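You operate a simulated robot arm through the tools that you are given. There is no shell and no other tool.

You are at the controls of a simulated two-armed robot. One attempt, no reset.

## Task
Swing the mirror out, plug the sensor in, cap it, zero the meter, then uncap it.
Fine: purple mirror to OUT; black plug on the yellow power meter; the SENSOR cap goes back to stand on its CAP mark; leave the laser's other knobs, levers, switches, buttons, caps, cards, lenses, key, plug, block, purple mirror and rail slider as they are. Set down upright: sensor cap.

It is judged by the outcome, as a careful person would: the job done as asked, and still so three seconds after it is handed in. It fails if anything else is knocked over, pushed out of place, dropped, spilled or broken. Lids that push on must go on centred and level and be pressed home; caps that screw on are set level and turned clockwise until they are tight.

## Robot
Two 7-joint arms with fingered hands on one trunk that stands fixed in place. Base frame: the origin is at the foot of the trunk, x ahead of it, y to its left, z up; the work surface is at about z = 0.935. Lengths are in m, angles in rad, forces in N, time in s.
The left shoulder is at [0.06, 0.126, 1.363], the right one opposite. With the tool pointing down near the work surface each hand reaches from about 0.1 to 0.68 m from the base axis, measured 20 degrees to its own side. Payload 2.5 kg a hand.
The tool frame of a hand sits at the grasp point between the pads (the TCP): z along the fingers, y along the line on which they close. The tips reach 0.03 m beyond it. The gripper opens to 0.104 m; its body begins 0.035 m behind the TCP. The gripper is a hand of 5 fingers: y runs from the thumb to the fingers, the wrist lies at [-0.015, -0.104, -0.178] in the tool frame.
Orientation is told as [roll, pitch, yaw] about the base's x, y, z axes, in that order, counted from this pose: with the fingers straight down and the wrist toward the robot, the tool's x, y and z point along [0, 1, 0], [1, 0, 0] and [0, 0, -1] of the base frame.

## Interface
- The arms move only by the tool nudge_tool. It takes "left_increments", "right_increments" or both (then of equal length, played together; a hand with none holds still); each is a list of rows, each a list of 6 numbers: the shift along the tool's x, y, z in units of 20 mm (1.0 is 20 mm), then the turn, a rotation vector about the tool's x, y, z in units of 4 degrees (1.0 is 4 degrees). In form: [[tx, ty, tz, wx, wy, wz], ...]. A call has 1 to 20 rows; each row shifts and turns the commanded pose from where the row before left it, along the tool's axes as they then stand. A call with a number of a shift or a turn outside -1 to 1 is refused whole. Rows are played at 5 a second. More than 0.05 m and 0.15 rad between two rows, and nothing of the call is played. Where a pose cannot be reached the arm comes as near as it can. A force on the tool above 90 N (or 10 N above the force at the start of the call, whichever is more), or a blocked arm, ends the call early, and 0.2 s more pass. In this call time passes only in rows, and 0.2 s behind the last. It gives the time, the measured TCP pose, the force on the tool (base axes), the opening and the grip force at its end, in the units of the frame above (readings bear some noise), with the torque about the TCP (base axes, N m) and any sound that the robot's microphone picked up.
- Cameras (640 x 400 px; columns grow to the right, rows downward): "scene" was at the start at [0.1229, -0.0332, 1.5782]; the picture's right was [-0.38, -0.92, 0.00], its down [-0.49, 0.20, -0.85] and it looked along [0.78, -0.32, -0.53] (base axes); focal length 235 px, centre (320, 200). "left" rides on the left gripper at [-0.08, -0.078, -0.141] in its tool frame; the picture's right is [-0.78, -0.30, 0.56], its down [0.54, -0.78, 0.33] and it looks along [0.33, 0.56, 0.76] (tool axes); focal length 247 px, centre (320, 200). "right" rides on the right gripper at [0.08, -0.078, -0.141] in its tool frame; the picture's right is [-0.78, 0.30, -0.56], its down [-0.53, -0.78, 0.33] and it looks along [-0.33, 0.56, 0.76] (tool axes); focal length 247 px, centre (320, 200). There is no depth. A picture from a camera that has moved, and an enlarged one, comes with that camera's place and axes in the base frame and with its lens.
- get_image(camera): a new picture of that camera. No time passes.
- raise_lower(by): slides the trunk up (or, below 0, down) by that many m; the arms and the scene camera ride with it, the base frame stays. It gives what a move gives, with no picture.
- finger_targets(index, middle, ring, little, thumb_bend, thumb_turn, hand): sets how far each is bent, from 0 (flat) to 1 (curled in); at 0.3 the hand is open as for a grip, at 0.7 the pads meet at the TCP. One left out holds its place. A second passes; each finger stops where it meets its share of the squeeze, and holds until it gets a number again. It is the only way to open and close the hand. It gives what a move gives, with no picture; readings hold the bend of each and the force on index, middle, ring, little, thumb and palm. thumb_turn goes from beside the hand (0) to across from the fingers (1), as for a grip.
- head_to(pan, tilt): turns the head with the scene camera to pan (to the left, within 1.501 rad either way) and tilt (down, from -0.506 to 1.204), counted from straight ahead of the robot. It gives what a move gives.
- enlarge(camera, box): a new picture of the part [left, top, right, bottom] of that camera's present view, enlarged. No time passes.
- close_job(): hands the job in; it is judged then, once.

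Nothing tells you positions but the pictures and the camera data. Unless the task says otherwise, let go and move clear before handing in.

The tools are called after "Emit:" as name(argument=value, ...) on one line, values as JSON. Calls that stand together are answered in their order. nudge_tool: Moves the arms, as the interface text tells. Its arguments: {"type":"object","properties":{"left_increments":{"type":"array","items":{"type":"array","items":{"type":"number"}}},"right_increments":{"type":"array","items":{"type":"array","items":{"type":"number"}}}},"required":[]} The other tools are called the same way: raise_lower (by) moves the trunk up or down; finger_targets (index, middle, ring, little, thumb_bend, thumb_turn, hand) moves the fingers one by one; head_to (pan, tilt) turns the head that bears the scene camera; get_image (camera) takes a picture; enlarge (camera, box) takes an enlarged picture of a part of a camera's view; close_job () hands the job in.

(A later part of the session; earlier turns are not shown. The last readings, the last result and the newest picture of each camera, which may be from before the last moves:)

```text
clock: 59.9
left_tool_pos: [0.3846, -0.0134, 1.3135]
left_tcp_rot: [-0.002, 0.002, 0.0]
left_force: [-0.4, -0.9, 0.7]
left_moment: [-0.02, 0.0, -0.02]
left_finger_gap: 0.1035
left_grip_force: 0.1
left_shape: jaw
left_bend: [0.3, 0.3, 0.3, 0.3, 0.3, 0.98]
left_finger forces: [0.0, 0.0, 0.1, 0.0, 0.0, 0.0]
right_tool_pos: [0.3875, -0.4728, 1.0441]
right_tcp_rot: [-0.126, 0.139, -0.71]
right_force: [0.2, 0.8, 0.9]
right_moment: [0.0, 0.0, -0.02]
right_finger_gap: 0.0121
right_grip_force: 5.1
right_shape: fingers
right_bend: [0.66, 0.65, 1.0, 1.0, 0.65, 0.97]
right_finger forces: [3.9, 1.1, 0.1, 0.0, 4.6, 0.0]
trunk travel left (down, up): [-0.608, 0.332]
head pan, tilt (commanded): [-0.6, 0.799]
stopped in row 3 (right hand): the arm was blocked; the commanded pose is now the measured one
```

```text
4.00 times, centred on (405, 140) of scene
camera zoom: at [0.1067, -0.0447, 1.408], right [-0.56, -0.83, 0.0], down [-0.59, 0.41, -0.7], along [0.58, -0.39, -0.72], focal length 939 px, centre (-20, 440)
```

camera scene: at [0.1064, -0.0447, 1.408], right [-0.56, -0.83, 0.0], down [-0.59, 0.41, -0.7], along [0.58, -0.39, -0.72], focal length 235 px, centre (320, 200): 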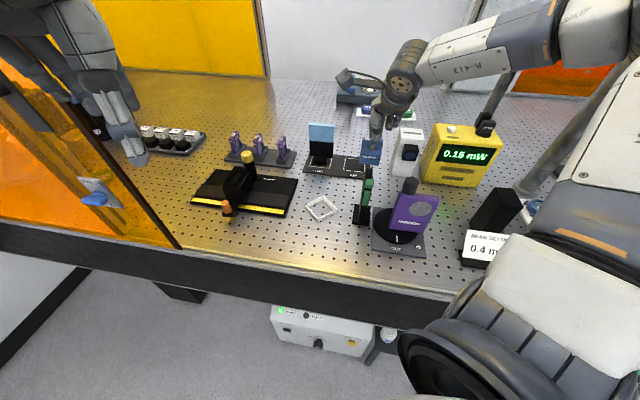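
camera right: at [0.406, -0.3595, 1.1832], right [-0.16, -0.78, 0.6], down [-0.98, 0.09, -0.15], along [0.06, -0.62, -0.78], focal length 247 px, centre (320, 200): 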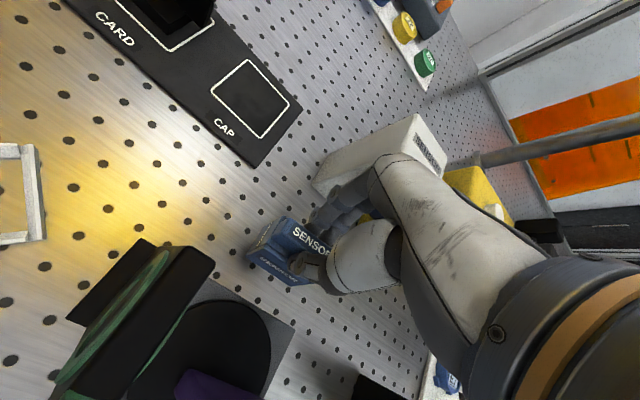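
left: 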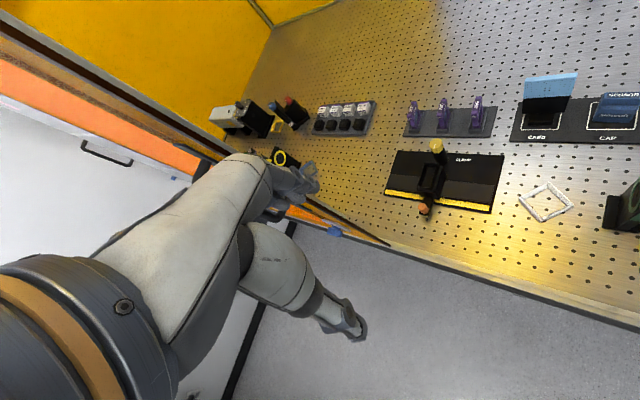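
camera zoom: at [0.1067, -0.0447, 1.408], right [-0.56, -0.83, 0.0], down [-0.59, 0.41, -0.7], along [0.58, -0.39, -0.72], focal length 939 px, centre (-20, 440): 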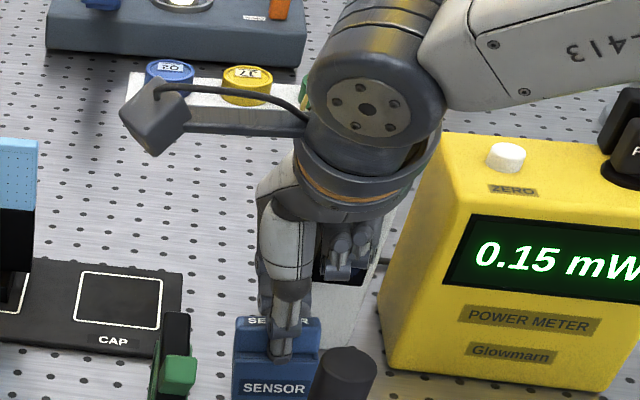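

The arm was blocked and the hand tilted and sank. I must look at everything before moving on.

Emit:
get_image(camera="scene")

Emit:
enlarge(camera="scene", box=[340, 130, 460, 270])

Emit:
enlarge(camera="right", box=[200, 180, 400, 400])

```text
taken
camera scene: at [0.1067, -0.0447, 1.408], right [-0.56, -0.83, 0.0], down [-0.59, 0.41, -0.7], along [0.58, -0.39, -0.72], focal length 235 px, centre (320, 200)
```

scene: 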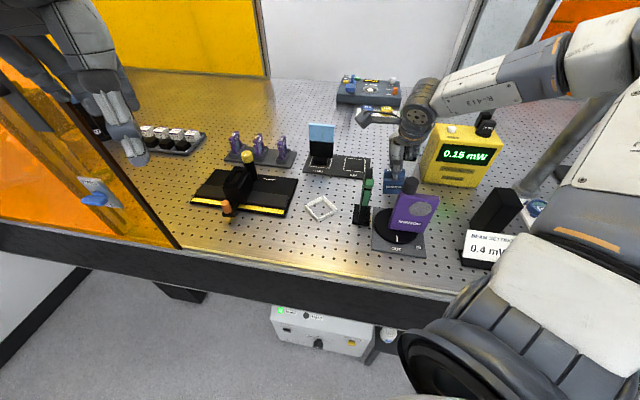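

```text
2.86 times, centred on (400, 200) of scene
camera zoom: at [0.1067, -0.0447, 1.408], right [-0.56, -0.83, 0.0], down [-0.59, 0.41, -0.7], along [0.58, -0.39, -0.72], focal length 671 px, centre (91, 200)
```

zoom: 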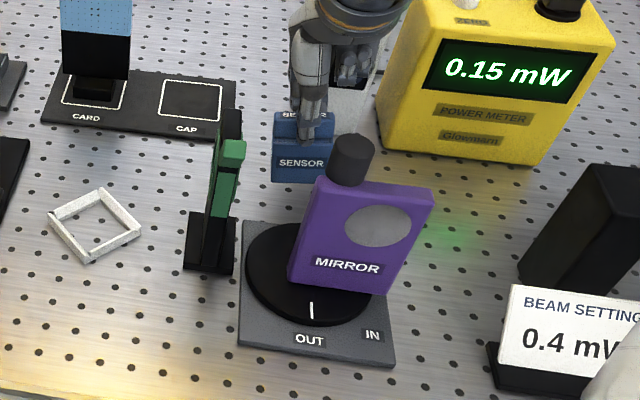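

```text
1.82 times, centred on (300, 290) of right
camera zoom: at [0.406, -0.3595, 1.1832], right [-0.16, -0.78, 0.6], down [-0.98, 0.09, -0.15], along [0.06, -0.62, -0.78], focal length 449 px, centre (356, 36)
```

zoom: 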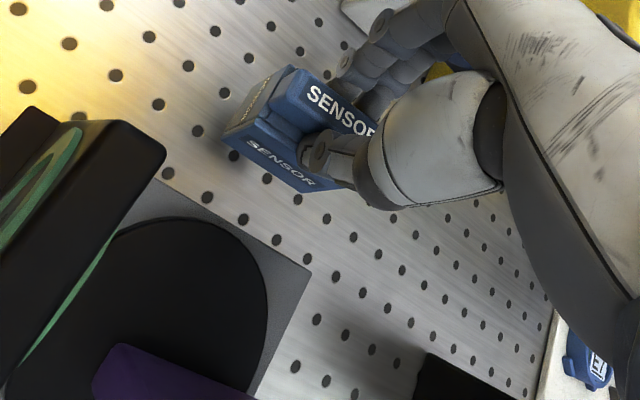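

Nothing was touched; the arm just ran into its own limits with the trunk so low. I'll raise the trunk 0.1 m (lifting the hand with it) and then level the hand.

Emit:
raise_lower(by=0.1)

Emit:
nudge_tool(right_increments=[[0, 0, 0, -0.11, 0.89, 0], [0, 0, 0, -0.11, 0.89, 0], [0, 0, 0, -0.11, 0.89, 0]])

Emit:
get_image(camera="right")

Emit:
get_image(camera="scene")

```text
clock: 61.2
left_tool_pos: [0.3834, -0.0125, 1.4118]
left_tcp_rot: [0.0, 0.0, 0.003]
left_force: [-0.1, 0.3, -0.5]
left_moment: [0.02, -0.03, 0.01]
left_finger_gap: 0.1036
left_grip_force: 0.0
left_shape: jaw
left_bend: [0.3, 0.3, 0.3, 0.3, 0.3, 0.98]
left_finger forces: [0.0, 0.1, 0.1, 0.1, 0.1, 0.1]
right_tool_pos: [0.3872, -0.4725, 1.1448]
right_tcp_rot: [-0.127, 0.137, -0.71]
right_force: [-0.2, 0.9, -0.2]
right_moment: [-0.01, -0.05, 0.01]
right_finger_gap: 0.0122
right_grip_force: 3.9
right_shape: fingers
right_bend: [0.66, 0.65, 1.0, 1.0, 0.65, 0.97]
right_finger forces: [3.9, 0.9, 0.0, 0.0, 4.5, 0.0]
trunk travel left (down, up): [-0.708, 0.232]
head pan, tilt (commanded): [-0.6, 0.799]
```

```text
clock: 62.2
left_tool_pos: [0.3843, -0.0116, 1.4114]
left_tcp_rot: [-0.001, 0.0, 0.001]
left_force: [0.3, -0.2, 0.1]
left_moment: [-0.02, -0.03, 0.0]
left_finger_gap: 0.1035
left_grip_force: 0.0
left_shape: jaw
left_bend: [0.3, 0.3, 0.3, 0.3, 0.3, 0.98]
left_finger forces: [0.0, 0.0, 0.0, 0.0, 0.1, 0.1]
right_tool_pos: [0.3669, -0.4712, 1.1068]
right_tcp_rot: [-0.007, 0.205, -0.721]
right_force: [-0.6, 0.2, 0.0]
right_moment: [0.0, 0.01, 0.01]
right_finger_gap: 0.012
right_grip_force: 4.0
right_shape: fingers
right_bend: [0.66, 0.65, 1.0, 1.0, 0.65, 0.97]
right_finger forces: [3.9, 1.0, 0.0, 0.0, 4.6, 0.1]
trunk travel left (down, up): [-0.708, 0.232]
head pan, tilt (commanded): [-0.6, 0.799]
stopped in row 3 (right hand): the arm was blocked; the commanded pose is now the measured one
```

```text
taken
camera right: at [0.3844, -0.3781, 1.2603], right [-0.21, -0.85, 0.49], down [-0.98, 0.14, -0.16], along [0.07, -0.51, -0.86], focal length 247 px, centre (320, 200)
```

right: 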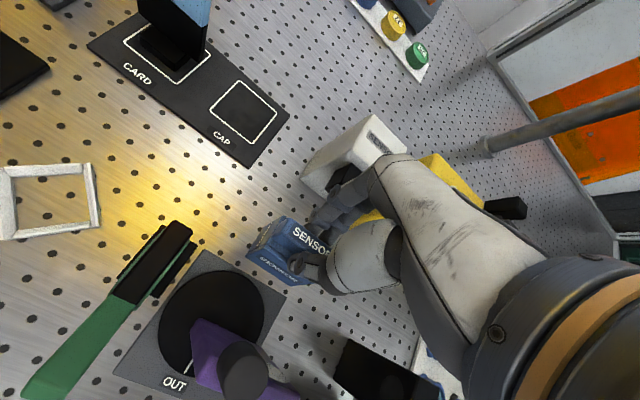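

```text
taken
camera scene: at [0.1069, -0.0445, 1.5079], right [-0.56, -0.83, 0.0], down [-0.59, 0.41, -0.7], along [0.58, -0.39, -0.72], focal length 235 px, centre (320, 200)
```

scene: 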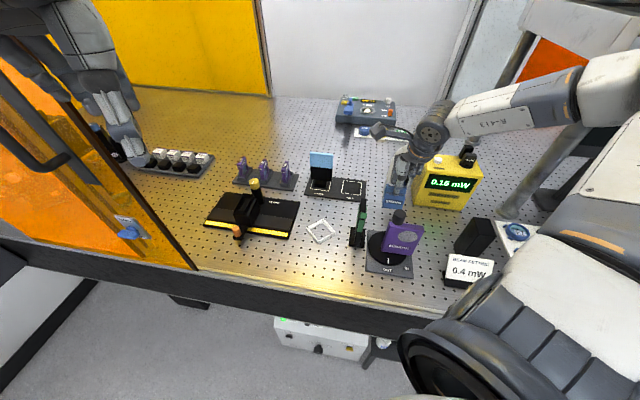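

The arm is blocked again by something other than reach. I'll turn the head to look at the elbow and forearm.

Emit:
head_to(pan=-1.2, tilt=0.5)

Emit:
get_image(camera="scene")

```text
clock: 63.2
left_tool_pos: [0.384, -0.0128, 1.412]
left_tcp_rot: [-0.002, -0.001, 0.003]
left_force: [0.5, 0.0, 0.3]
left_moment: [-0.02, 0.0, -0.03]
left_finger_gap: 0.1037
left_grip_force: 0.0
left_shape: jaw
left_bend: [0.3, 0.3, 0.3, 0.3, 0.3, 0.98]
left_finger forces: [0.0, 0.1, 0.0, 0.0, 0.0, 0.0]
right_tool_pos: [0.3675, -0.4698, 1.1076]
right_tcp_rot: [-0.005, 0.201, -0.72]
right_force: [0.9, 0.5, 0.1]
right_moment: [-0.02, -0.01, 0.01]
right_finger_gap: 0.0122
right_grip_force: 5.0
right_shape: fingers
right_bend: [0.66, 0.65, 1.0, 1.0, 0.65, 0.97]
right_finger forces: [4.0, 1.0, 0.1, 0.0, 4.6, 0.0]
trunk travel left (down, up): [-0.708, 0.232]
head pan, tilt (commanded): [-1.201, 0.499]
```

```text
taken
camera scene: at [0.0732, -0.0838, 1.5339], right [-0.93, -0.36, 0.0], down [-0.17, 0.45, -0.88], along [0.32, -0.82, -0.48], focal length 235 px, centre (320, 200)
```

scene: 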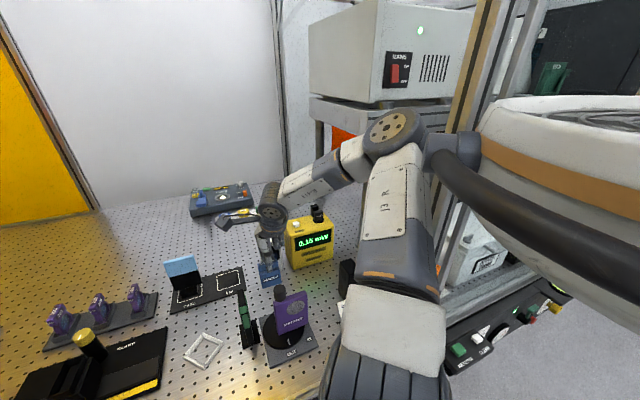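

Emit:
head_to(pan=-1.5, tilt=0.35)

Emit:
get_image(camera="scene")

```text
clock: 64.0
left_tool_pos: [0.3837, -0.0134, 1.4124]
left_tcp_rot: [-0.002, 0.0, 0.002]
left_force: [-0.1, 0.2, 0.2]
left_moment: [-0.02, 0.02, 0.0]
left_finger_gap: 0.1037
left_grip_force: 0.1
left_shape: jaw
left_bend: [0.3, 0.3, 0.3, 0.3, 0.3, 0.98]
left_finger forces: [0.0, 0.0, 0.0, 0.0, 0.0, 0.0]
right_tool_pos: [0.3684, -0.4704, 1.1077]
right_tcp_rot: [-0.006, 0.201, -0.72]
right_force: [-0.4, 0.0, -0.4]
right_moment: [0.0, -0.04, -0.02]
right_finger_gap: 0.0121
right_grip_force: 4.9
right_shape: fingers
right_bend: [0.66, 0.65, 1.0, 1.0, 0.65, 0.97]
right_finger forces: [3.9, 0.9, 0.0, 0.0, 4.6, 0.0]
trunk travel left (down, up): [-0.708, 0.232]
head pan, tilt (commanded): [-1.499, 0.351]
```

```text
taken
camera scene: at [0.047, -0.0919, 1.5476], right [-1.0, -0.07, 0.0], down [-0.02, 0.34, -0.94], along [0.07, -0.94, -0.34], focal length 235 px, centre (320, 200)
```

scene: 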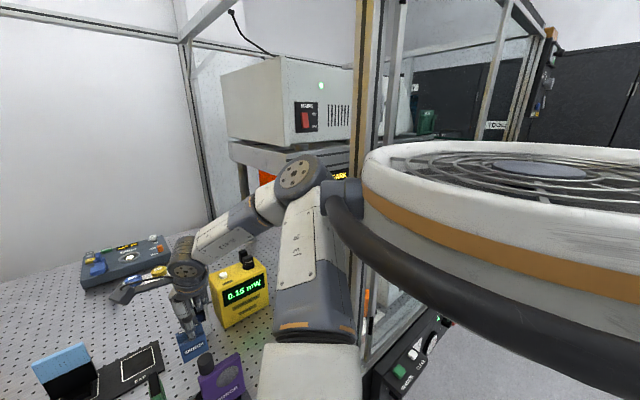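

The elbow looks free, so it is likely a joint limit. I'll turn the head back and try levelling in small steps while moving outward.

Emit:
head_to(pan=-0.7, tilt=0.75)

Emit:
nudge_tool(right_increments=[[0, 0.3, 0, -0.7, 0.6, 0]])

```text
clock: 65.1
left_tool_pos: [0.3836, -0.0128, 1.4122]
left_tcp_rot: [-0.002, 0.001, 0.003]
left_force: [-0.2, -0.8, -0.2]
left_moment: [0.03, 0.05, -0.02]
left_finger_gap: 0.1036
left_grip_force: 0.1
left_shape: jaw
left_bend: [0.3, 0.3, 0.3, 0.3, 0.3, 0.98]
left_finger forces: [0.0, 0.0, 0.0, 0.0, 0.1, 0.1]
right_tool_pos: [0.3678, -0.4713, 1.1079]
right_tcp_rot: [-0.004, 0.201, -0.718]
right_force: [-0.1, -0.1, 0.0]
right_moment: [0.02, 0.05, 0.0]
right_finger_gap: 0.0121
right_grip_force: 4.8
right_shape: fingers
right_bend: [0.66, 0.65, 1.0, 1.0, 0.65, 0.97]
right_finger forces: [3.9, 1.0, 0.1, 0.1, 4.6, 0.0]
trunk travel left (down, up): [-0.708, 0.232]
head pan, tilt (commanded): [-0.7, 0.75]
```

```text
clock: 65.5
left_tool_pos: [0.3821, -0.0131, 1.4127]
left_tcp_rot: [0.0, 0.001, -0.002]
left_force: [-0.2, 0.8, 0.2]
left_moment: [0.0, 0.01, 0.02]
left_finger_gap: 0.1038
left_grip_force: 0.0
left_shape: jaw
left_bend: [0.3, 0.3, 0.3, 0.3, 0.3, 0.98]
left_finger forces: [0.0, 0.0, 0.0, 0.1, 0.1, 0.0]
right_tool_pos: [0.3665, -0.4748, 1.0998]
right_tcp_rot: [0.023, 0.171, -0.725]
right_force: [-0.4, 0.0, -0.7]
right_moment: [0.04, 0.0, 0.02]
right_finger_gap: 0.012
right_grip_force: 5.0
right_shape: fingers
right_bend: [0.66, 0.65, 1.0, 1.0, 0.65, 0.97]
right_finger forces: [4.0, 1.0, 0.1, 0.0, 4.6, 0.1]
trunk travel left (down, up): [-0.708, 0.232]
head pan, tilt (commanded): [-0.7, 0.75]
```

Emit:
nudge_tool(right_increments=[[0, 0.3, -0.5, 0, 0, 0.5], [0, 0.3, -0.5, 0, 0, 0.5]])

Emit:
get_image(camera="scene")

```text
clock: 66.1
left_tool_pos: [0.3847, -0.0129, 1.4128]
left_tcp_rot: [-0.001, 0.0, 0.002]
left_force: [0.7, 0.5, 0.4]
left_moment: [0.0, -0.01, -0.01]
left_finger_gap: 0.1035
left_grip_force: 0.0
left_shape: jaw
left_bend: [0.3, 0.3, 0.3, 0.3, 0.3, 0.98]
left_finger forces: [0.0, 0.0, 0.0, 0.0, 0.0, 0.0]
right_tool_pos: [0.3845, -0.4864, 1.1287]
right_tcp_rot: [0.026, 0.149, -0.788]
right_force: [0.7, 0.2, -0.3]
right_moment: [-0.01, 0.01, -0.01]
right_finger_gap: 0.0118
right_grip_force: 5.1
right_shape: fingers
right_bend: [0.66, 0.65, 1.0, 1.0, 0.65, 0.97]
right_finger forces: [3.9, 1.0, 0.0, 0.0, 4.6, 0.0]
trunk travel left (down, up): [-0.708, 0.232]
head pan, tilt (commanded): [-0.7, 0.75]
```

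```text
taken
camera scene: at [0.1036, -0.0523, 1.5119], right [-0.64, -0.76, 0.0], down [-0.52, 0.44, -0.73], along [0.56, -0.47, -0.68], focal length 235 px, centre (320, 200)
```

scene: 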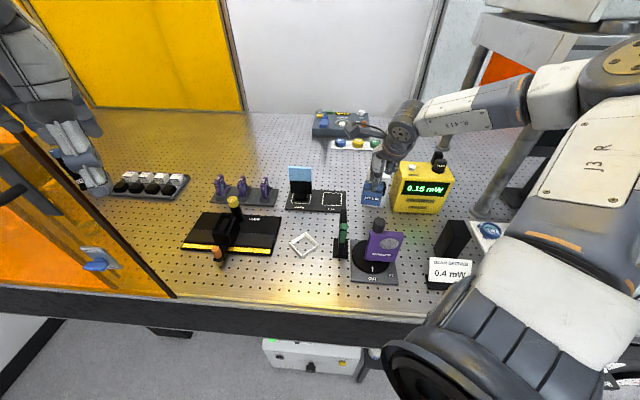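

Emit:
nudge_tool(right_increments=[[0, 0.2, -0.2, -0.6, 0.42, 0], [0, 0.2, -0.2, -0.6, 0.42, 0]])

```text
clock: 66.7
left_tool_pos: [0.3834, -0.0134, 1.4119]
left_tcp_rot: [-0.001, 0.0, 0.001]
left_force: [0.3, -0.3, -0.4]
left_moment: [-0.04, -0.01, 0.01]
left_finger_gap: 0.1039
left_grip_force: 0.0
left_shape: jaw
left_bend: [0.3, 0.3, 0.3, 0.3, 0.3, 0.98]
left_finger forces: [0.1, 0.0, 0.0, 0.0, 0.0, 0.1]
right_tool_pos: [0.3809, -0.4912, 1.1163]
right_tcp_rot: [0.066, 0.105, -0.799]
right_force: [0.5, -0.4, 0.3]
right_moment: [0.01, 0.02, 0.01]
right_finger_gap: 0.0121
right_grip_force: 4.8
right_shape: fingers
right_bend: [0.66, 0.65, 1.0, 1.0, 0.65, 0.97]
right_finger forces: [3.9, 0.9, 0.0, 0.0, 4.5, 0.0]
trunk travel left (down, up): [-0.708, 0.232]
head pan, tilt (commanded): [-0.7, 0.75]
```

The arm is against a joint limit in this posture. I'll raise the trunk further so the arm reaches down more, then try levelling again.

Emit:
raise_lower(by=0.1)

Emit:
nudge_tool(right_increments=[[0, 0.3, 0, -0.5, 0.8, 0], [0, 0.3, 0, -0.5, 0.8, 0]])

Emit:
get_image(camera="scene")

```text
clock: 68.0
left_tool_pos: [0.3849, -0.0134, 1.5131]
left_tcp_rot: [-0.003, 0.001, 0.0]
left_force: [-0.4, 0.1, 0.5]
left_moment: [0.02, 0.0, 0.03]
left_finger_gap: 0.1038
left_grip_force: 0.1
left_shape: jaw
left_bend: [0.3, 0.3, 0.3, 0.3, 0.3, 0.98]
left_finger forces: [0.0, 0.1, 0.0, 0.1, 0.0, 0.0]
right_tool_pos: [0.3843, -0.4874, 1.2181]
right_tcp_rot: [0.076, 0.102, -0.796]
right_force: [0.4, -1.0, -0.8]
right_moment: [-0.03, -0.03, -0.02]
right_finger_gap: 0.0121
right_grip_force: 4.2
right_shape: fingers
right_bend: [0.66, 0.65, 1.0, 1.0, 0.65, 0.97]
right_finger forces: [3.9, 0.9, 0.0, 0.1, 4.5, 0.0]
trunk travel left (down, up): [-0.808, 0.132]
head pan, tilt (commanded): [-0.7, 0.75]
```

```text
clock: 68.6
left_tool_pos: [0.3834, -0.0137, 1.5127]
left_tcp_rot: [-0.001, 0.0, 0.002]
left_force: [1.1, -0.1, -0.3]
left_moment: [-0.01, 0.03, 0.03]
left_finger_gap: 0.1039
left_grip_force: 0.1
left_shape: jaw
left_bend: [0.3, 0.3, 0.3, 0.3, 0.3, 0.98]
left_finger forces: [0.0, 0.0, 0.0, 0.1, 0.1, 0.0]
right_tool_pos: [0.3948, -0.4962, 1.2188]
right_tcp_rot: [0.196, 0.029, -0.804]
right_force: [-0.7, 0.5, -0.2]
right_moment: [0.02, -0.01, 0.01]
right_finger_gap: 0.0123
right_grip_force: 4.1
right_shape: fingers
right_bend: [0.66, 0.65, 1.0, 1.0, 0.65, 0.97]
right_finger forces: [3.9, 1.0, 0.0, 0.0, 4.5, 0.1]
trunk travel left (down, up): [-0.808, 0.132]
head pan, tilt (commanded): [-0.7, 0.75]
```

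```text
taken
camera scene: at [0.1035, -0.0524, 1.612], right [-0.64, -0.76, 0.0], down [-0.52, 0.44, -0.73], along [0.56, -0.47, -0.68], focal length 235 px, centre (320, 200)
```

scene: 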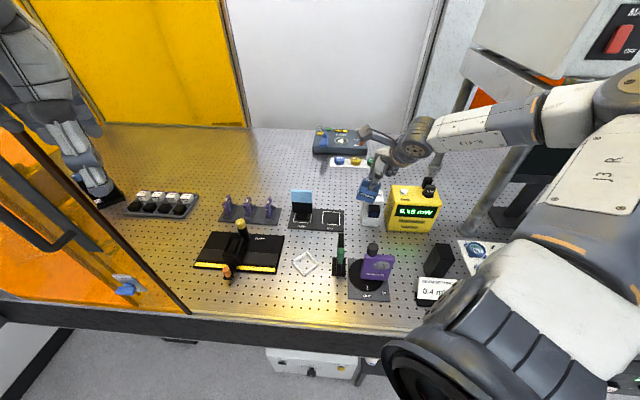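

I see my levelling commands were about the wrong axes (roll is about the tool's y, pitch about its x). I'll correct that now.

Emit:
nudge_tool(right_increments=[[0, 0, 0, -0.14, -0.93, 0], [0, 0, 0, -0.14, -0.93, 0], [0, 0, 0, -0.14, -0.93, 0]])

Emit:
get_image(camera="right")

```text
clock: 69.4
left_tool_pos: [0.3839, -0.0134, 1.5126]
left_tcp_rot: [0.0, -0.001, 0.001]
left_force: [0.2, -0.1, 0.1]
left_moment: [-0.01, -0.01, -0.02]
left_finger_gap: 0.1034
left_grip_force: 0.1
left_shape: jaw
left_bend: [0.3, 0.3, 0.3, 0.3, 0.3, 0.98]
left_finger forces: [0.0, 0.0, 0.0, 0.1, 0.0, 0.1]
right_tool_pos: [0.3972, -0.5015, 1.2328]
right_tcp_rot: [-0.002, -0.032, -0.806]
right_force: [-0.2, -0.2, -0.5]
right_moment: [0.02, -0.02, -0.03]
right_finger_gap: 0.0122
right_grip_force: 4.7
right_shape: fingers
right_bend: [0.66, 0.65, 1.0, 1.0, 0.65, 0.97]
right_finger forces: [3.7, 0.9, 0.1, 0.0, 4.4, 0.0]
trunk travel left (down, up): [-0.808, 0.132]
head pan, tilt (commanded): [-0.7, 0.75]
```

```text
taken
camera right: at [0.3987, -0.3858, 1.3723], right [-0.37, -0.74, 0.57], down [-0.92, 0.18, -0.36], along [0.16, -0.65, -0.74], focal length 247 px, centre (320, 200)
```

right: 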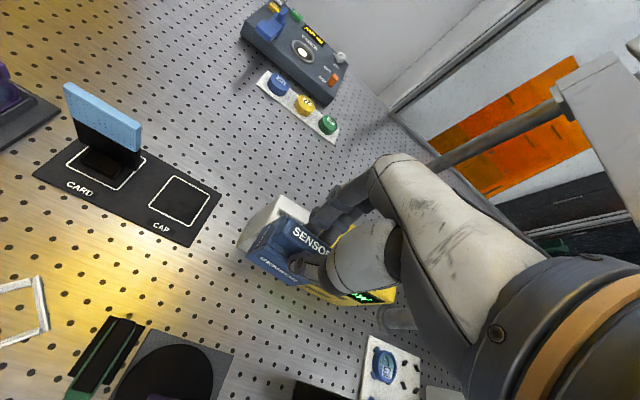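

Emit:
nudge_tool(right_increments=[[-0.4, -0.4, 0, 0.23, 0, -0.78], [-0.4, -0.4, 0, 0.23, 0, -0.78], [-0.3, -0.2, 0.3, 0, 0, 0]])

Emit:
get_image(camera="right")

Emit:
enlarge(camera="right", box=[230, 190, 350, 300])

Emit:
enlarge(camera="scene", box=[330, 120, 450, 240])

```text
clock: 70.4
left_tool_pos: [0.3845, -0.0131, 1.5117]
left_tcp_rot: [-0.002, 0.0, 0.001]
left_force: [0.7, 0.3, -0.4]
left_moment: [-0.01, 0.01, 0.04]
left_finger_gap: 0.1035
left_grip_force: 0.1
left_shape: jaw
left_bend: [0.3, 0.3, 0.3, 0.3, 0.3, 0.98]
left_finger forces: [0.1, 0.1, 0.0, 0.0, 0.1, 0.0]
right_tool_pos: [0.3544, -0.4876, 1.1825]
right_tcp_rot: [-0.005, 0.105, -0.691]
right_force: [-0.5, -0.4, -0.8]
right_moment: [-0.01, 0.02, 0.03]
right_finger_gap: 0.0124
right_grip_force: 4.8
right_shape: fingers
right_bend: [0.66, 0.65, 1.0, 1.0, 0.65, 0.97]
right_finger forces: [3.8, 0.9, 0.0, 0.1, 4.6, 0.1]
trunk travel left (down, up): [-0.808, 0.132]
head pan, tilt (commanded): [-0.7, 0.75]
stopped in row 3 (right hand): the arm was blocked; the commanded pose is now the measured one
```

```text
taken
camera right: at [0.3565, -0.3854, 1.3307], right [-0.22, -0.82, 0.53], down [-0.96, 0.1, -0.25], along [0.15, -0.56, -0.81], focal length 247 px, centre (320, 200)
```

right: 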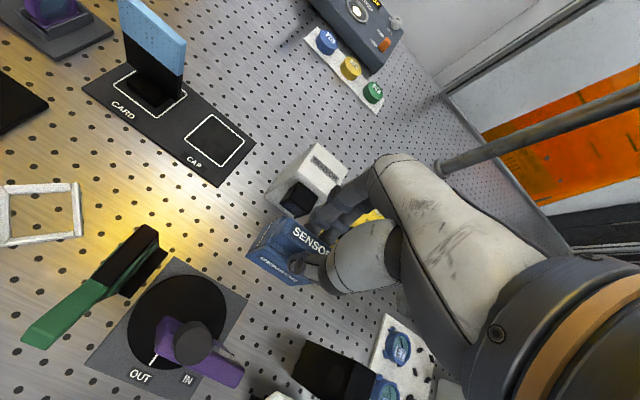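

```text
3.64 times, centred on (290, 245) of right
camera zoom: at [0.3565, -0.3854, 1.3307], right [-0.22, -0.82, 0.53], down [-0.96, 0.1, -0.25], along [0.15, -0.56, -0.81], focal length 898 px, centre (429, 36)
```

zoom: 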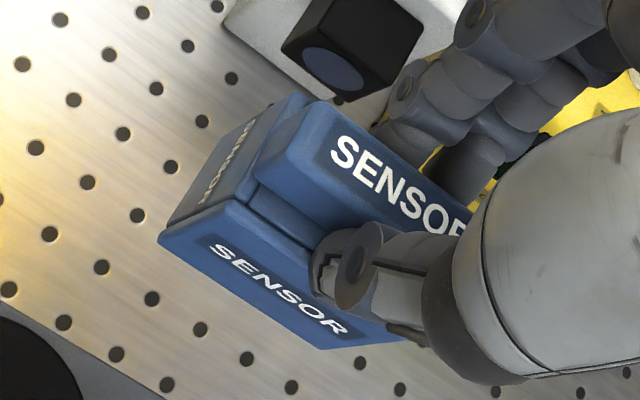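

```text
3.33 times, centred on (390, 180) of scene
camera zoom: at [0.1037, -0.0525, 1.6119], right [-0.64, -0.76, 0.0], down [-0.52, 0.44, -0.73], along [0.56, -0.47, -0.68], focal length 783 px, centre (87, 267)
```

zoom: 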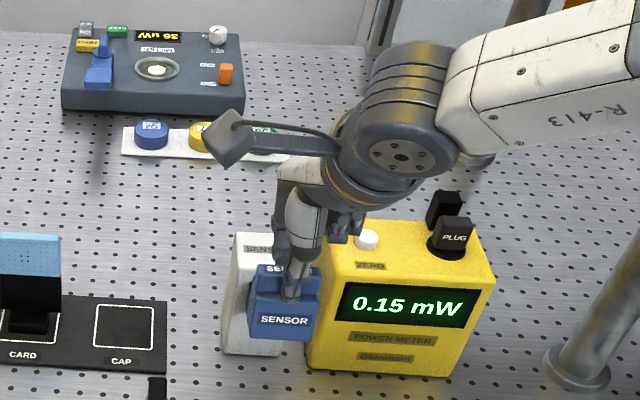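

The block comes when the hand yaw nears −40° in this elbow posture. The cap's inner clearance tolerates a few degrees, so I'll stay at about −46° yaw and use the trunk for height. First level again.

Emit:
nudge_tool(right_increments=[[0, 0.3, -0.4, -0.5, 0, 0.5], [0, 0.3, -0.4, -0.5, 0, 0.5], [0, 0.3, -0.4, -0.5, 0, 0.5]])

```text
clock: 71.2
left_tool_pos: [0.3825, -0.0125, 1.5124]
left_tcp_rot: [-0.002, -0.001, -0.001]
left_force: [-0.1, 0.8, -0.1]
left_moment: [0.01, 0.02, -0.02]
left_finger_gap: 0.1036
left_grip_force: 0.0
left_shape: jaw
left_bend: [0.3, 0.3, 0.3, 0.3, 0.3, 0.98]
left_finger forces: [0.0, 0.0, 0.1, 0.0, 0.0, 0.0]
right_tool_pos: [0.366, -0.5011, 1.2027]
right_tcp_rot: [-0.011, 0.003, -0.796]
right_force: [-0.2, -1.1, -0.8]
right_moment: [0.01, 0.04, -0.01]
right_finger_gap: 0.012
right_grip_force: 4.9
right_shape: fingers
right_bend: [0.66, 0.65, 1.0, 1.0, 0.65, 0.97]
right_finger forces: [3.8, 0.9, 0.0, 0.0, 4.6, 0.0]
trunk travel left (down, up): [-0.808, 0.132]
head pan, tilt (commanded): [-0.7, 0.75]
```

Emit:
nudge_tool(right_increments=[[-0.24, 0.6, 0, 0, 0.08, -0.2], [-0.24, 0.6, 0, 0, 0.08, -0.2]])

Emit:
get_image(camera="right")

Emit:
enlarge(camera="right", box=[230, 130, 350, 290])

Emit:
enlarge(camera="scene", box=[330, 120, 450, 240])

```text
clock: 71.8
left_tool_pos: [0.3839, -0.0125, 1.5133]
left_tcp_rot: [-0.003, -0.001, 0.0]
left_force: [-0.2, -1.0, -0.5]
left_moment: [0.0, 0.01, 0.01]
left_finger_gap: 0.1038
left_grip_force: 0.0
left_shape: jaw
left_bend: [0.3, 0.3, 0.3, 0.3, 0.3, 0.98]
left_finger forces: [0.0, 0.0, 0.1, 0.1, 0.1, 0.0]
right_tool_pos: [0.3794, -0.5263, 1.2096]
right_tcp_rot: [0.002, -0.01, -0.767]
right_force: [0.0, -0.5, -0.9]
right_moment: [-0.01, 0.01, 0.03]
right_finger_gap: 0.0121
right_grip_force: 4.4
right_shape: fingers
right_bend: [0.66, 0.65, 1.0, 1.0, 0.65, 0.97]
right_finger forces: [3.7, 0.9, 0.0, 0.1, 4.5, 0.0]
trunk travel left (down, up): [-0.808, 0.132]
head pan, tilt (commanded): [-0.7, 0.75]
```

```text
taken
camera right: at [0.3779, -0.4129, 1.3503], right [-0.33, -0.76, 0.56], down [-0.93, 0.15, -0.34], along [0.17, -0.63, -0.76], focal length 247 px, centre (320, 200)
```

right: 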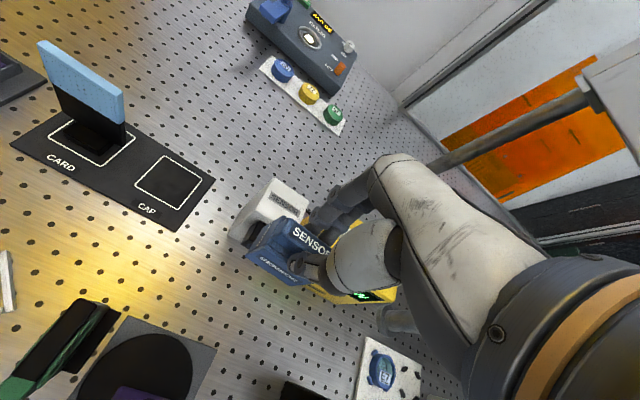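

```text
2.50 times, centred on (290, 210) of right
camera zoom: at [0.3779, -0.4129, 1.3503], right [-0.33, -0.76, 0.56], down [-0.93, 0.15, -0.34], along [0.17, -0.63, -0.76], focal length 617 px, centre (395, 175)
```

zoom: 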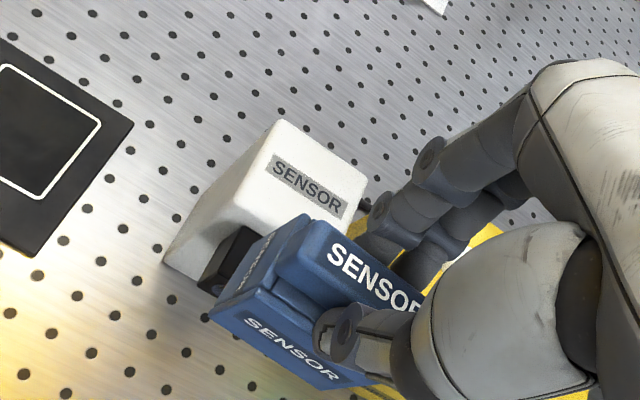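

```text
3.33 times, centred on (390, 180) of scene
camera zoom: at [0.1038, -0.0527, 1.6119], right [-0.64, -0.76, 0.0], down [-0.52, 0.44, -0.73], along [0.56, -0.47, -0.68], focal length 783 px, centre (87, 267)
```

zoom: 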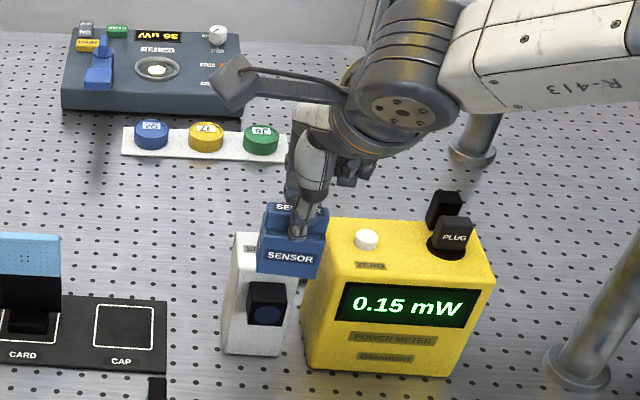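

Level at −44° and 20 mm in front of the sensor head. I'll lower with the trunk so the cap comes level with the black cube.

Emit:
raise_lower(by=-0.1)

Emit:
enlarge(camera="right", box=[210, 150, 350, 290])

Emit:
get_image(camera="scene")

Emit:
enlarge(camera="scene", box=[340, 110, 430, 220])

```text
clock: 73.2
left_tool_pos: [0.3838, -0.012, 1.4118]
left_tcp_rot: [-0.002, -0.002, 0.001]
left_force: [-0.5, -0.2, -0.2]
left_moment: [-0.05, -0.03, -0.02]
left_finger_gap: 0.1037
left_grip_force: 0.0
left_shape: jaw
left_bend: [0.3, 0.3, 0.3, 0.3, 0.3, 0.98]
left_finger forces: [0.0, 0.0, 0.0, 0.0, 0.0, 0.1]
right_tool_pos: [0.3788, -0.5263, 1.1075]
right_tcp_rot: [-0.001, -0.006, -0.769]
right_force: [-0.2, -0.2, 0.2]
right_moment: [0.01, -0.02, -0.03]
right_finger_gap: 0.0121
right_grip_force: 5.1
right_shape: fingers
right_bend: [0.66, 0.65, 1.0, 1.0, 0.65, 0.97]
right_finger forces: [3.8, 0.9, 0.1, 0.1, 4.6, 0.1]
trunk travel left (down, up): [-0.708, 0.232]
head pan, tilt (commanded): [-0.7, 0.75]
```

```text
2.86 times, centred on (280, 220) of right
camera zoom: at [0.3775, -0.4126, 1.2493], right [-0.33, -0.76, 0.56], down [-0.93, 0.15, -0.34], along [0.17, -0.63, -0.76], focal length 706 px, centre (434, 143)
```

zoom: 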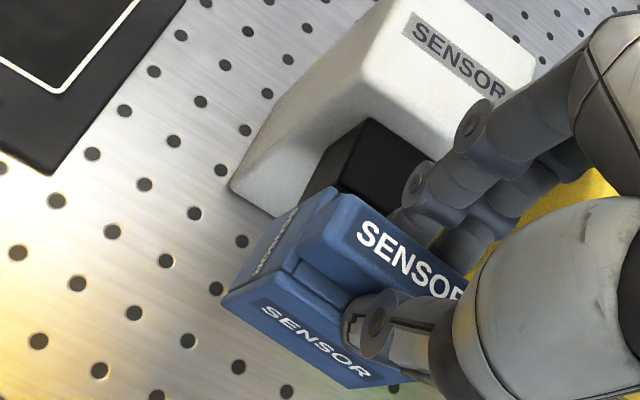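

```text
taken
camera scene: at [0.1036, -0.0524, 1.512], right [-0.64, -0.76, 0.0], down [-0.52, 0.44, -0.73], along [0.56, -0.47, -0.68], focal length 235 px, centre (320, 200)
```

scene: 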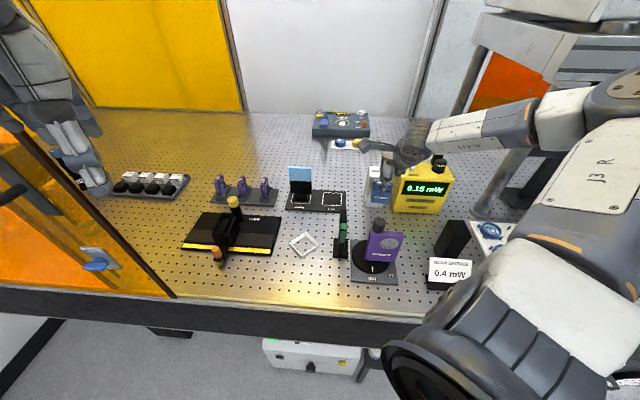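

```text
3.64 times, centred on (385, 165) of scene
camera zoom: at [0.1036, -0.0524, 1.512], right [-0.64, -0.76, 0.0], down [-0.52, 0.44, -0.73], along [0.56, -0.47, -0.68], focal length 854 px, centre (84, 327)
```

zoom: 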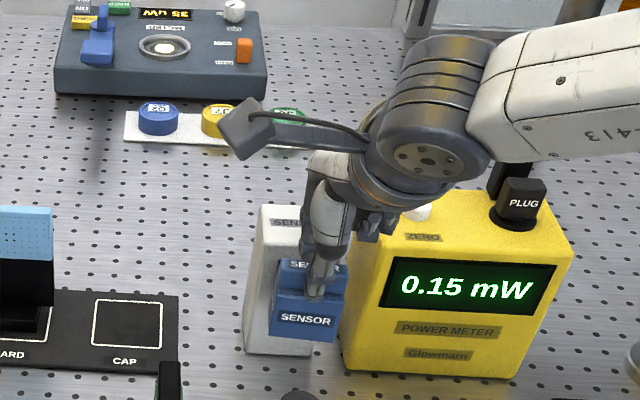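

The hand camera shows the cube about 17 mm behind the cap's open back, with the cap some 3 mm too far left. I'll shift that and advance at this slightly high level to feel whether the hood's bottom is open.

Emit:
nudge_tool(right_increments=[[-0.15, 0.4, 0, 0, 0, 0], [0, 0.35, 0, 0, 0, 0]])

Emit:
enlarge(camera="right", box=[230, 170, 330, 290])

Emit:
enlarge(camera="scene", box=[350, 140, 410, 220])

```text
clock: 73.8
left_tool_pos: [0.3837, -0.0133, 1.4129]
left_tcp_rot: [-0.002, 0.001, 0.0]
left_force: [-0.5, 0.0, -0.1]
left_moment: [0.04, -0.02, -0.02]
left_finger_gap: 0.1036
left_grip_force: 0.0
left_shape: jaw
left_bend: [0.3, 0.3, 0.3, 0.3, 0.3, 0.98]
left_finger forces: [0.0, 0.0, 0.0, 0.0, 0.0, 0.0]
right_tool_pos: [0.3873, -0.5384, 1.1094]
right_tcp_rot: [0.0, -0.006, -0.768]
right_force: [0.6, 0.1, -0.8]
right_moment: [0.04, 0.0, 0.0]
right_finger_gap: 0.0119
right_grip_force: 5.0
right_shape: fingers
right_bend: [0.66, 0.65, 1.0, 1.0, 0.65, 0.97]
right_finger forces: [3.7, 0.9, 0.0, 0.0, 4.6, 0.1]
trunk travel left (down, up): [-0.708, 0.232]
head pan, tilt (commanded): [-0.7, 0.75]
```

```text
3.33 times, centred on (280, 230) of right
camera zoom: at [0.3862, -0.4257, 1.2495], right [-0.33, -0.76, 0.56], down [-0.93, 0.15, -0.34], along [0.17, -0.63, -0.76], focal length 823 px, centre (453, 100)
```

zoom: 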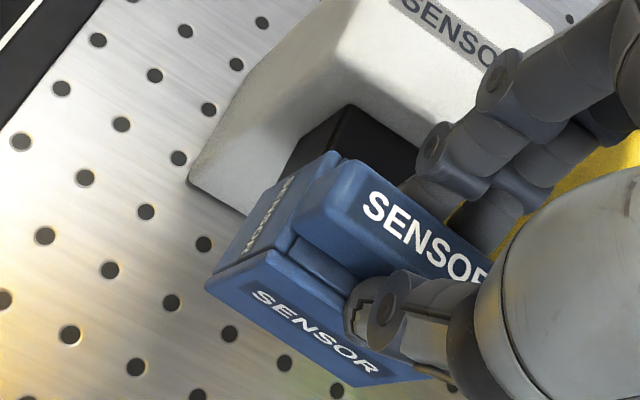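

```text
5.00 times, centred on (380, 180) of scene
camera zoom: at [0.1037, -0.0525, 1.512], right [-0.64, -0.76, 0.0], down [-0.52, 0.44, -0.73], along [0.56, -0.47, -0.68], focal length 1174 px, centre (20, 300)
```

zoom: 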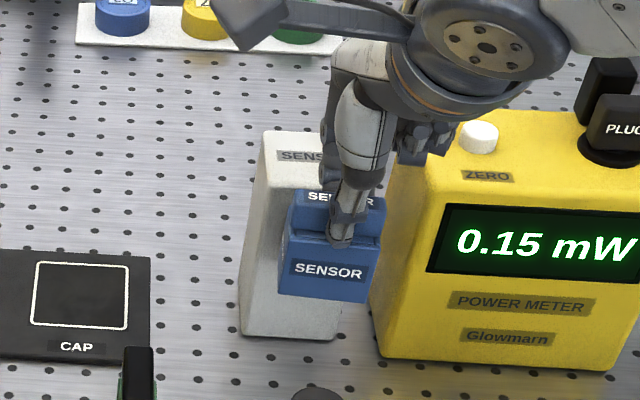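

Emit:
nudge_tool(right_increments=[[0, 0.2, 0, 0, 0, 0]])

Emit:
nudge_tool(right_increments=[[0, 0.2, 0, 0, 0, 0]])

Emit:
enlarge(camera="right", box=[230, 170, 330, 290])

```text
clock: 74.2
left_tool_pos: [0.3842, -0.0122, 1.4119]
left_tcp_rot: [-0.001, -0.001, 0.0]
left_force: [-0.8, 0.4, 0.7]
left_moment: [-0.03, -0.02, 0.04]
left_finger_gap: 0.1034
left_grip_force: 0.1
left_shape: jaw
left_bend: [0.3, 0.3, 0.3, 0.3, 0.3, 0.98]
left_finger forces: [0.0, 0.1, 0.1, 0.0, 0.1, 0.1]
right_tool_pos: [0.3917, -0.5411, 1.1085]
right_tcp_rot: [-0.001, -0.006, -0.767]
right_force: [-0.6, -0.1, 0.8]
right_moment: [-0.01, 0.02, -0.02]
right_finger_gap: 0.0119
right_grip_force: 4.6
right_shape: fingers
right_bend: [0.66, 0.65, 1.0, 1.0, 0.65, 0.97]
right_finger forces: [3.9, 0.9, 0.0, 0.0, 4.6, 0.1]
trunk travel left (down, up): [-0.708, 0.232]
head pan, tilt (commanded): [-0.7, 0.75]
```

```text
clock: 74.6
left_tool_pos: [0.3842, -0.0133, 1.4131]
left_tcp_rot: [-0.003, 0.001, 0.0]
left_force: [0.9, 0.4, -0.2]
left_moment: [-0.03, -0.03, -0.01]
left_finger_gap: 0.1035
left_grip_force: 0.1
left_shape: jaw
left_bend: [0.3, 0.3, 0.3, 0.3, 0.3, 0.98]
left_finger forces: [0.1, 0.0, 0.0, 0.0, 0.1, 0.0]
right_tool_pos: [0.3931, -0.5439, 1.1083]
right_tcp_rot: [0.0, -0.005, -0.768]
right_force: [0.4, -1.2, -0.1]
right_moment: [0.04, -0.01, -0.01]
right_finger_gap: 0.0118
right_grip_force: 4.5
right_shape: fingers
right_bend: [0.66, 0.65, 1.0, 1.0, 0.65, 0.97]
right_finger forces: [3.8, 0.9, 0.0, 0.0, 4.6, 0.0]
trunk travel left (down, up): [-0.708, 0.232]
head pan, tilt (commanded): [-0.7, 0.75]
```

```text
3.33 times, centred on (280, 230) of right
camera zoom: at [0.392, -0.4312, 1.2497], right [-0.33, -0.76, 0.56], down [-0.93, 0.15, -0.34], along [0.17, -0.63, -0.76], focal length 823 px, centre (453, 100)
```

zoom: 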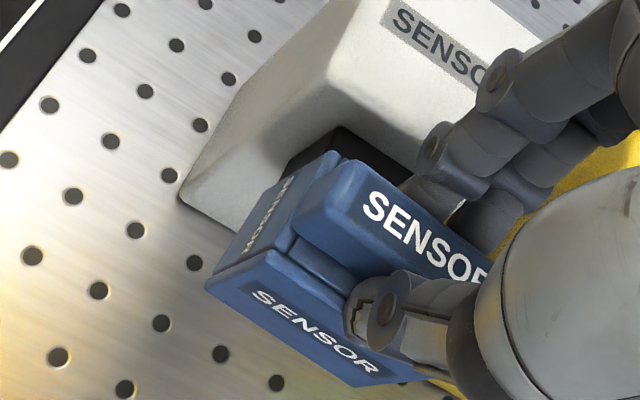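

No contact with the cap's back 5 mm past the cube's front, so the hood's bottom looks open (or it clears the top). I'll advance a bit more, watching the force.

Emit:
nudge_tool(right_increments=[[0, 0.2, 0, 0, 0, 0], [0, 0.2, 0, 0, 0, 0]])

Emit:
enlarge(camera="right", box=[230, 170, 330, 290])

Emit:
enlarge(camera="scene", box=[360, 140, 410, 220])

```text
clock: 75.2
left_tool_pos: [0.3838, -0.0126, 1.4114]
left_tcp_rot: [-0.002, 0.0, 0.0]
left_force: [-0.3, -0.2, 0.0]
left_moment: [0.01, -0.01, 0.0]
left_finger_gap: 0.1034
left_grip_force: 0.1
left_shape: jaw
left_bend: [0.3, 0.3, 0.3, 0.3, 0.3, 0.98]
left_finger forces: [0.0, 0.0, 0.0, 0.0, 0.0, 0.0]
right_tool_pos: [0.3983, -0.5477, 1.108]
right_tcp_rot: [0.003, -0.006, -0.769]
right_force: [0.2, 0.3, 0.2]
right_moment: [0.04, 0.0, -0.02]
right_finger_gap: 0.0119
right_grip_force: 4.6
right_shape: fingers
right_bend: [0.66, 0.65, 1.0, 1.0, 0.65, 0.97]
right_finger forces: [3.9, 0.9, 0.0, 0.1, 4.6, 0.0]
trunk travel left (down, up): [-0.708, 0.232]
head pan, tilt (commanded): [-0.7, 0.75]
```

```text
3.33 times, centred on (280, 230) of right
camera zoom: at [0.3979, -0.4361, 1.2496], right [-0.33, -0.76, 0.56], down [-0.93, 0.15, -0.34], along [0.17, -0.63, -0.76], focal length 823 px, centre (453, 100)
```

zoom: 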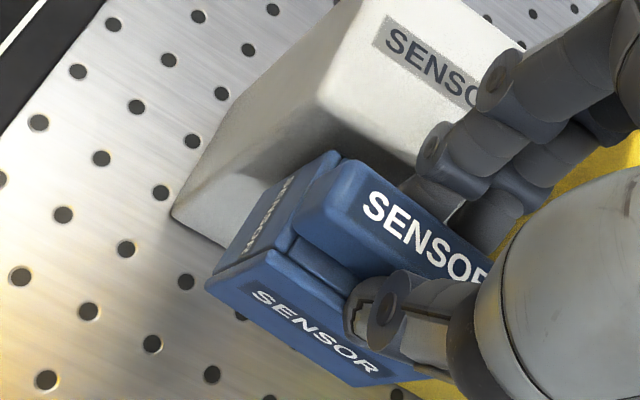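

```text
5.00 times, centred on (385, 180) of scene
camera zoom: at [0.1036, -0.0524, 1.512], right [-0.64, -0.76, 0.0], down [-0.52, 0.44, -0.73], along [0.56, -0.47, -0.68], focal length 1174 px, centre (-5, 300)
```

zoom: 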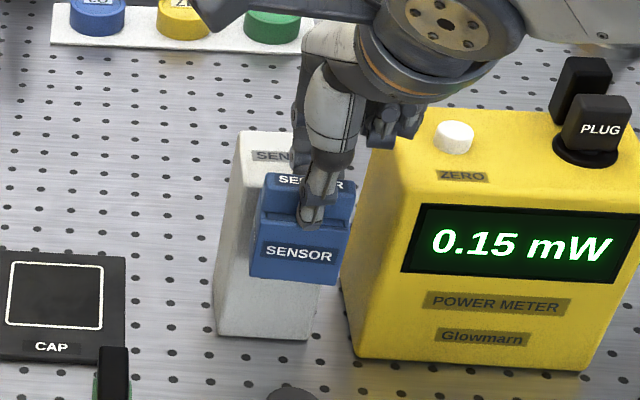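

The cap now overlaps the cube by about 12 mm without touching, so the hood is open below. I'll lower it in small steps until its roof is close to the cube's top.

Emit:
nudge_tool(right_increments=[[0, 0, 0.25, 0, 0, 0], [0, 0, 0.25, 0, 0, 0]])

Emit:
nudge_tool(right_increments=[[0, 0, 0.2, 0, 0, 0], [0, 0, 0.15, 0, 0, 0]])

Emit:
enlarge(camera="right", box=[230, 170, 330, 290])

Emit:
enlarge(camera="scene", box=[360, 140, 410, 220])

```text
clock: 75.8
left_tool_pos: [0.3839, -0.013, 1.4116]
left_tcp_rot: [-0.002, 0.0, 0.0]
left_force: [0.0, -1.0, 0.5]
left_moment: [-0.04, -0.01, 0.0]
left_finger_gap: 0.1037
left_grip_force: 0.1
left_shape: jaw
left_bend: [0.3, 0.3, 0.3, 0.3, 0.3, 0.98]
left_finger forces: [0.1, 0.0, 0.0, 0.1, 0.1, 0.1]
right_tool_pos: [0.399, -0.5507, 1.0979]
right_tcp_rot: [0.004, -0.006, -0.768]
right_force: [-0.2, -0.4, 0.2]
right_moment: [0.01, 0.05, -0.02]
right_finger_gap: 0.0121
right_grip_force: 4.4
right_shape: fingers
right_bend: [0.66, 0.65, 1.0, 1.0, 0.65, 0.97]
right_finger forces: [3.7, 0.9, 0.0, 0.1, 4.6, 0.1]
trunk travel left (down, up): [-0.708, 0.232]
head pan, tilt (commanded): [-0.7, 0.75]
```

```text
clock: 76.4
left_tool_pos: [0.3843, -0.0129, 1.4131]
left_tcp_rot: [-0.001, 0.002, 0.002]
left_force: [0.5, -0.6, 0.1]
left_moment: [0.0, 0.01, 0.02]
left_finger_gap: 0.1034
left_grip_force: 0.1
left_shape: jaw
left_bend: [0.3, 0.3, 0.3, 0.3, 0.3, 0.98]
left_finger forces: [0.0, 0.1, 0.0, 0.0, 0.0, 0.0]
right_tool_pos: [0.3996, -0.549, 1.0919]
right_tcp_rot: [0.002, -0.005, -0.767]
right_force: [0.4, -0.6, -0.1]
right_moment: [0.03, 0.02, 0.0]
right_finger_gap: 0.0118
right_grip_force: 4.4
right_shape: fingers
right_bend: [0.66, 0.65, 1.0, 1.0, 0.65, 0.97]
right_finger forces: [3.7, 0.9, 0.0, 0.0, 4.6, 0.0]
trunk travel left (down, up): [-0.708, 0.232]
head pan, tilt (commanded): [-0.7, 0.75]
```

```text
3.33 times, centred on (280, 230) of right
camera zoom: at [0.3981, -0.4367, 1.2326], right [-0.33, -0.76, 0.56], down [-0.93, 0.15, -0.34], along [0.17, -0.63, -0.76], focal length 823 px, centre (453, 100)
```

zoom: 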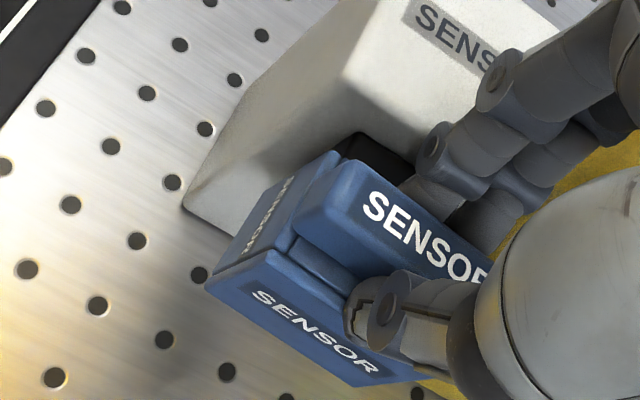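

```text
5.00 times, centred on (385, 180) of scene
camera zoom: at [0.1036, -0.0524, 1.512], right [-0.64, -0.76, 0.0], down [-0.52, 0.44, -0.73], along [0.56, -0.47, -0.68], focal length 1174 px, centre (-5, 300)
```

zoom: 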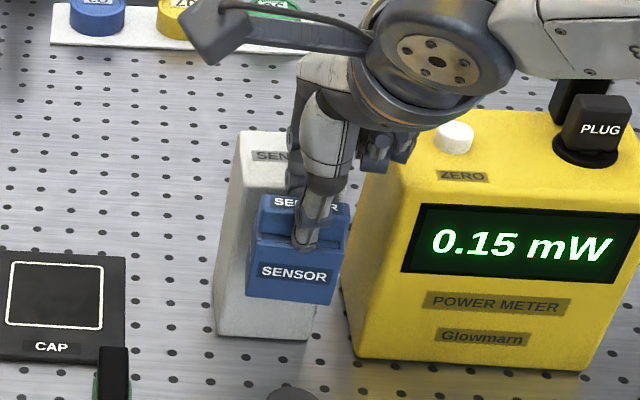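

Emit:
enlarge(camera="right", box=[270, 195, 320, 245])

```text
8.00 times, centred on (295, 220) of right
camera zoom: at [0.3981, -0.4367, 1.2326], right [-0.33, -0.76, 0.56], down [-0.93, 0.15, -0.34], along [0.17, -0.63, -0.76], focal length 1976 px, centre (520, 40)
```

zoom: 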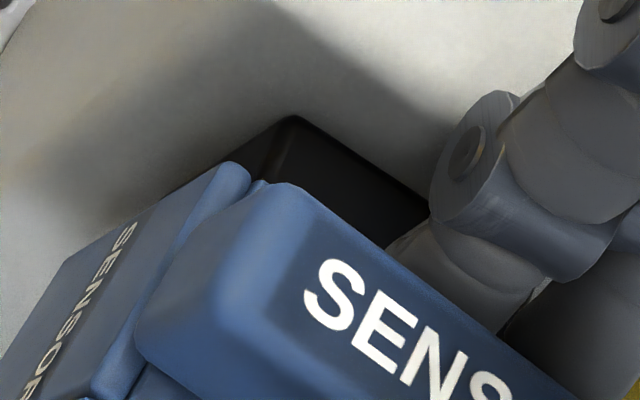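

I'll advance in 2–3 mm steps now, watching forces on the tool and the index finger.

Emit:
nudge_tool(right_increments=[[0, 0.15, 0, 0, 0, 0]])

Emit:
nudge_tool(right_increments=[[0, 0.12, 0, 0, 0, 0]])

Emit:
enlarge(camera="right", box=[230, 170, 330, 290])

```text
clock: 76.8
left_tool_pos: [0.3823, -0.0133, 1.412]
left_tcp_rot: [-0.003, 0.0, 0.002]
left_force: [-0.1, -0.2, 0.5]
left_moment: [-0.02, 0.0, 0.01]
left_finger_gap: 0.1036
left_grip_force: 0.1
left_shape: jaw
left_bend: [0.3, 0.3, 0.3, 0.3, 0.3, 0.98]
left_finger forces: [0.0, 0.0, 0.0, 0.0, 0.1, 0.0]
right_tool_pos: [0.4009, -0.551, 1.0917]
right_tcp_rot: [0.001, -0.005, -0.77]
right_force: [-2.5, 1.5, 0.6]
right_moment: [-0.01, 0.03, -0.04]
right_finger_gap: 0.012
right_grip_force: 6.4
right_shape: fingers
right_bend: [0.66, 0.65, 1.0, 1.0, 0.65, 0.97]
right_finger forces: [3.2, 4.3, 0.1, 0.1, 5.4, 0.0]
trunk travel left (down, up): [-0.708, 0.232]
head pan, tilt (commanded): [-0.7, 0.75]
```

```text
clock: 77.2
left_tool_pos: [0.3837, -0.0116, 1.4127]
left_tcp_rot: [-0.002, 0.0, 0.002]
left_force: [0.0, -0.3, 0.6]
left_moment: [-0.01, 0.01, 0.02]
left_finger_gap: 0.1035
left_grip_force: 0.0
left_shape: jaw
left_bend: [0.3, 0.3, 0.3, 0.3, 0.3, 0.98]
left_finger forces: [0.0, 0.1, 0.0, 0.1, 0.0, 0.0]
right_tool_pos: [0.4028, -0.5525, 1.0927]
right_tcp_rot: [-0.001, -0.007, -0.768]
right_force: [-3.1, 3.7, 1.8]
right_moment: [-0.02, 0.04, -0.02]
right_finger_gap: 0.0124
right_grip_force: 9.0
right_shape: fingers
right_bend: [0.67, 0.66, 1.0, 1.0, 0.64, 0.97]
right_finger forces: [2.6, 8.7, 0.0, 0.0, 6.4, 0.1]
trunk travel left (down, up): [-0.708, 0.232]
head pan, tilt (commanded): [-0.7, 0.75]
```

```text
3.33 times, centred on (280, 230) of right
camera zoom: at [0.401, -0.4396, 1.2329], right [-0.33, -0.76, 0.56], down [-0.93, 0.15, -0.34], along [0.17, -0.63, -0.76], focal length 823 px, centre (453, 100)
```

zoom: 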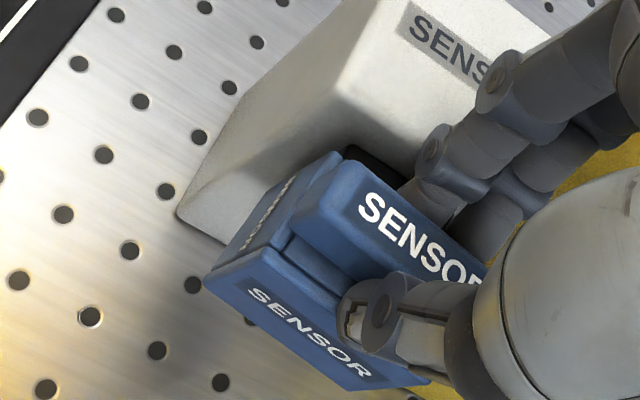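

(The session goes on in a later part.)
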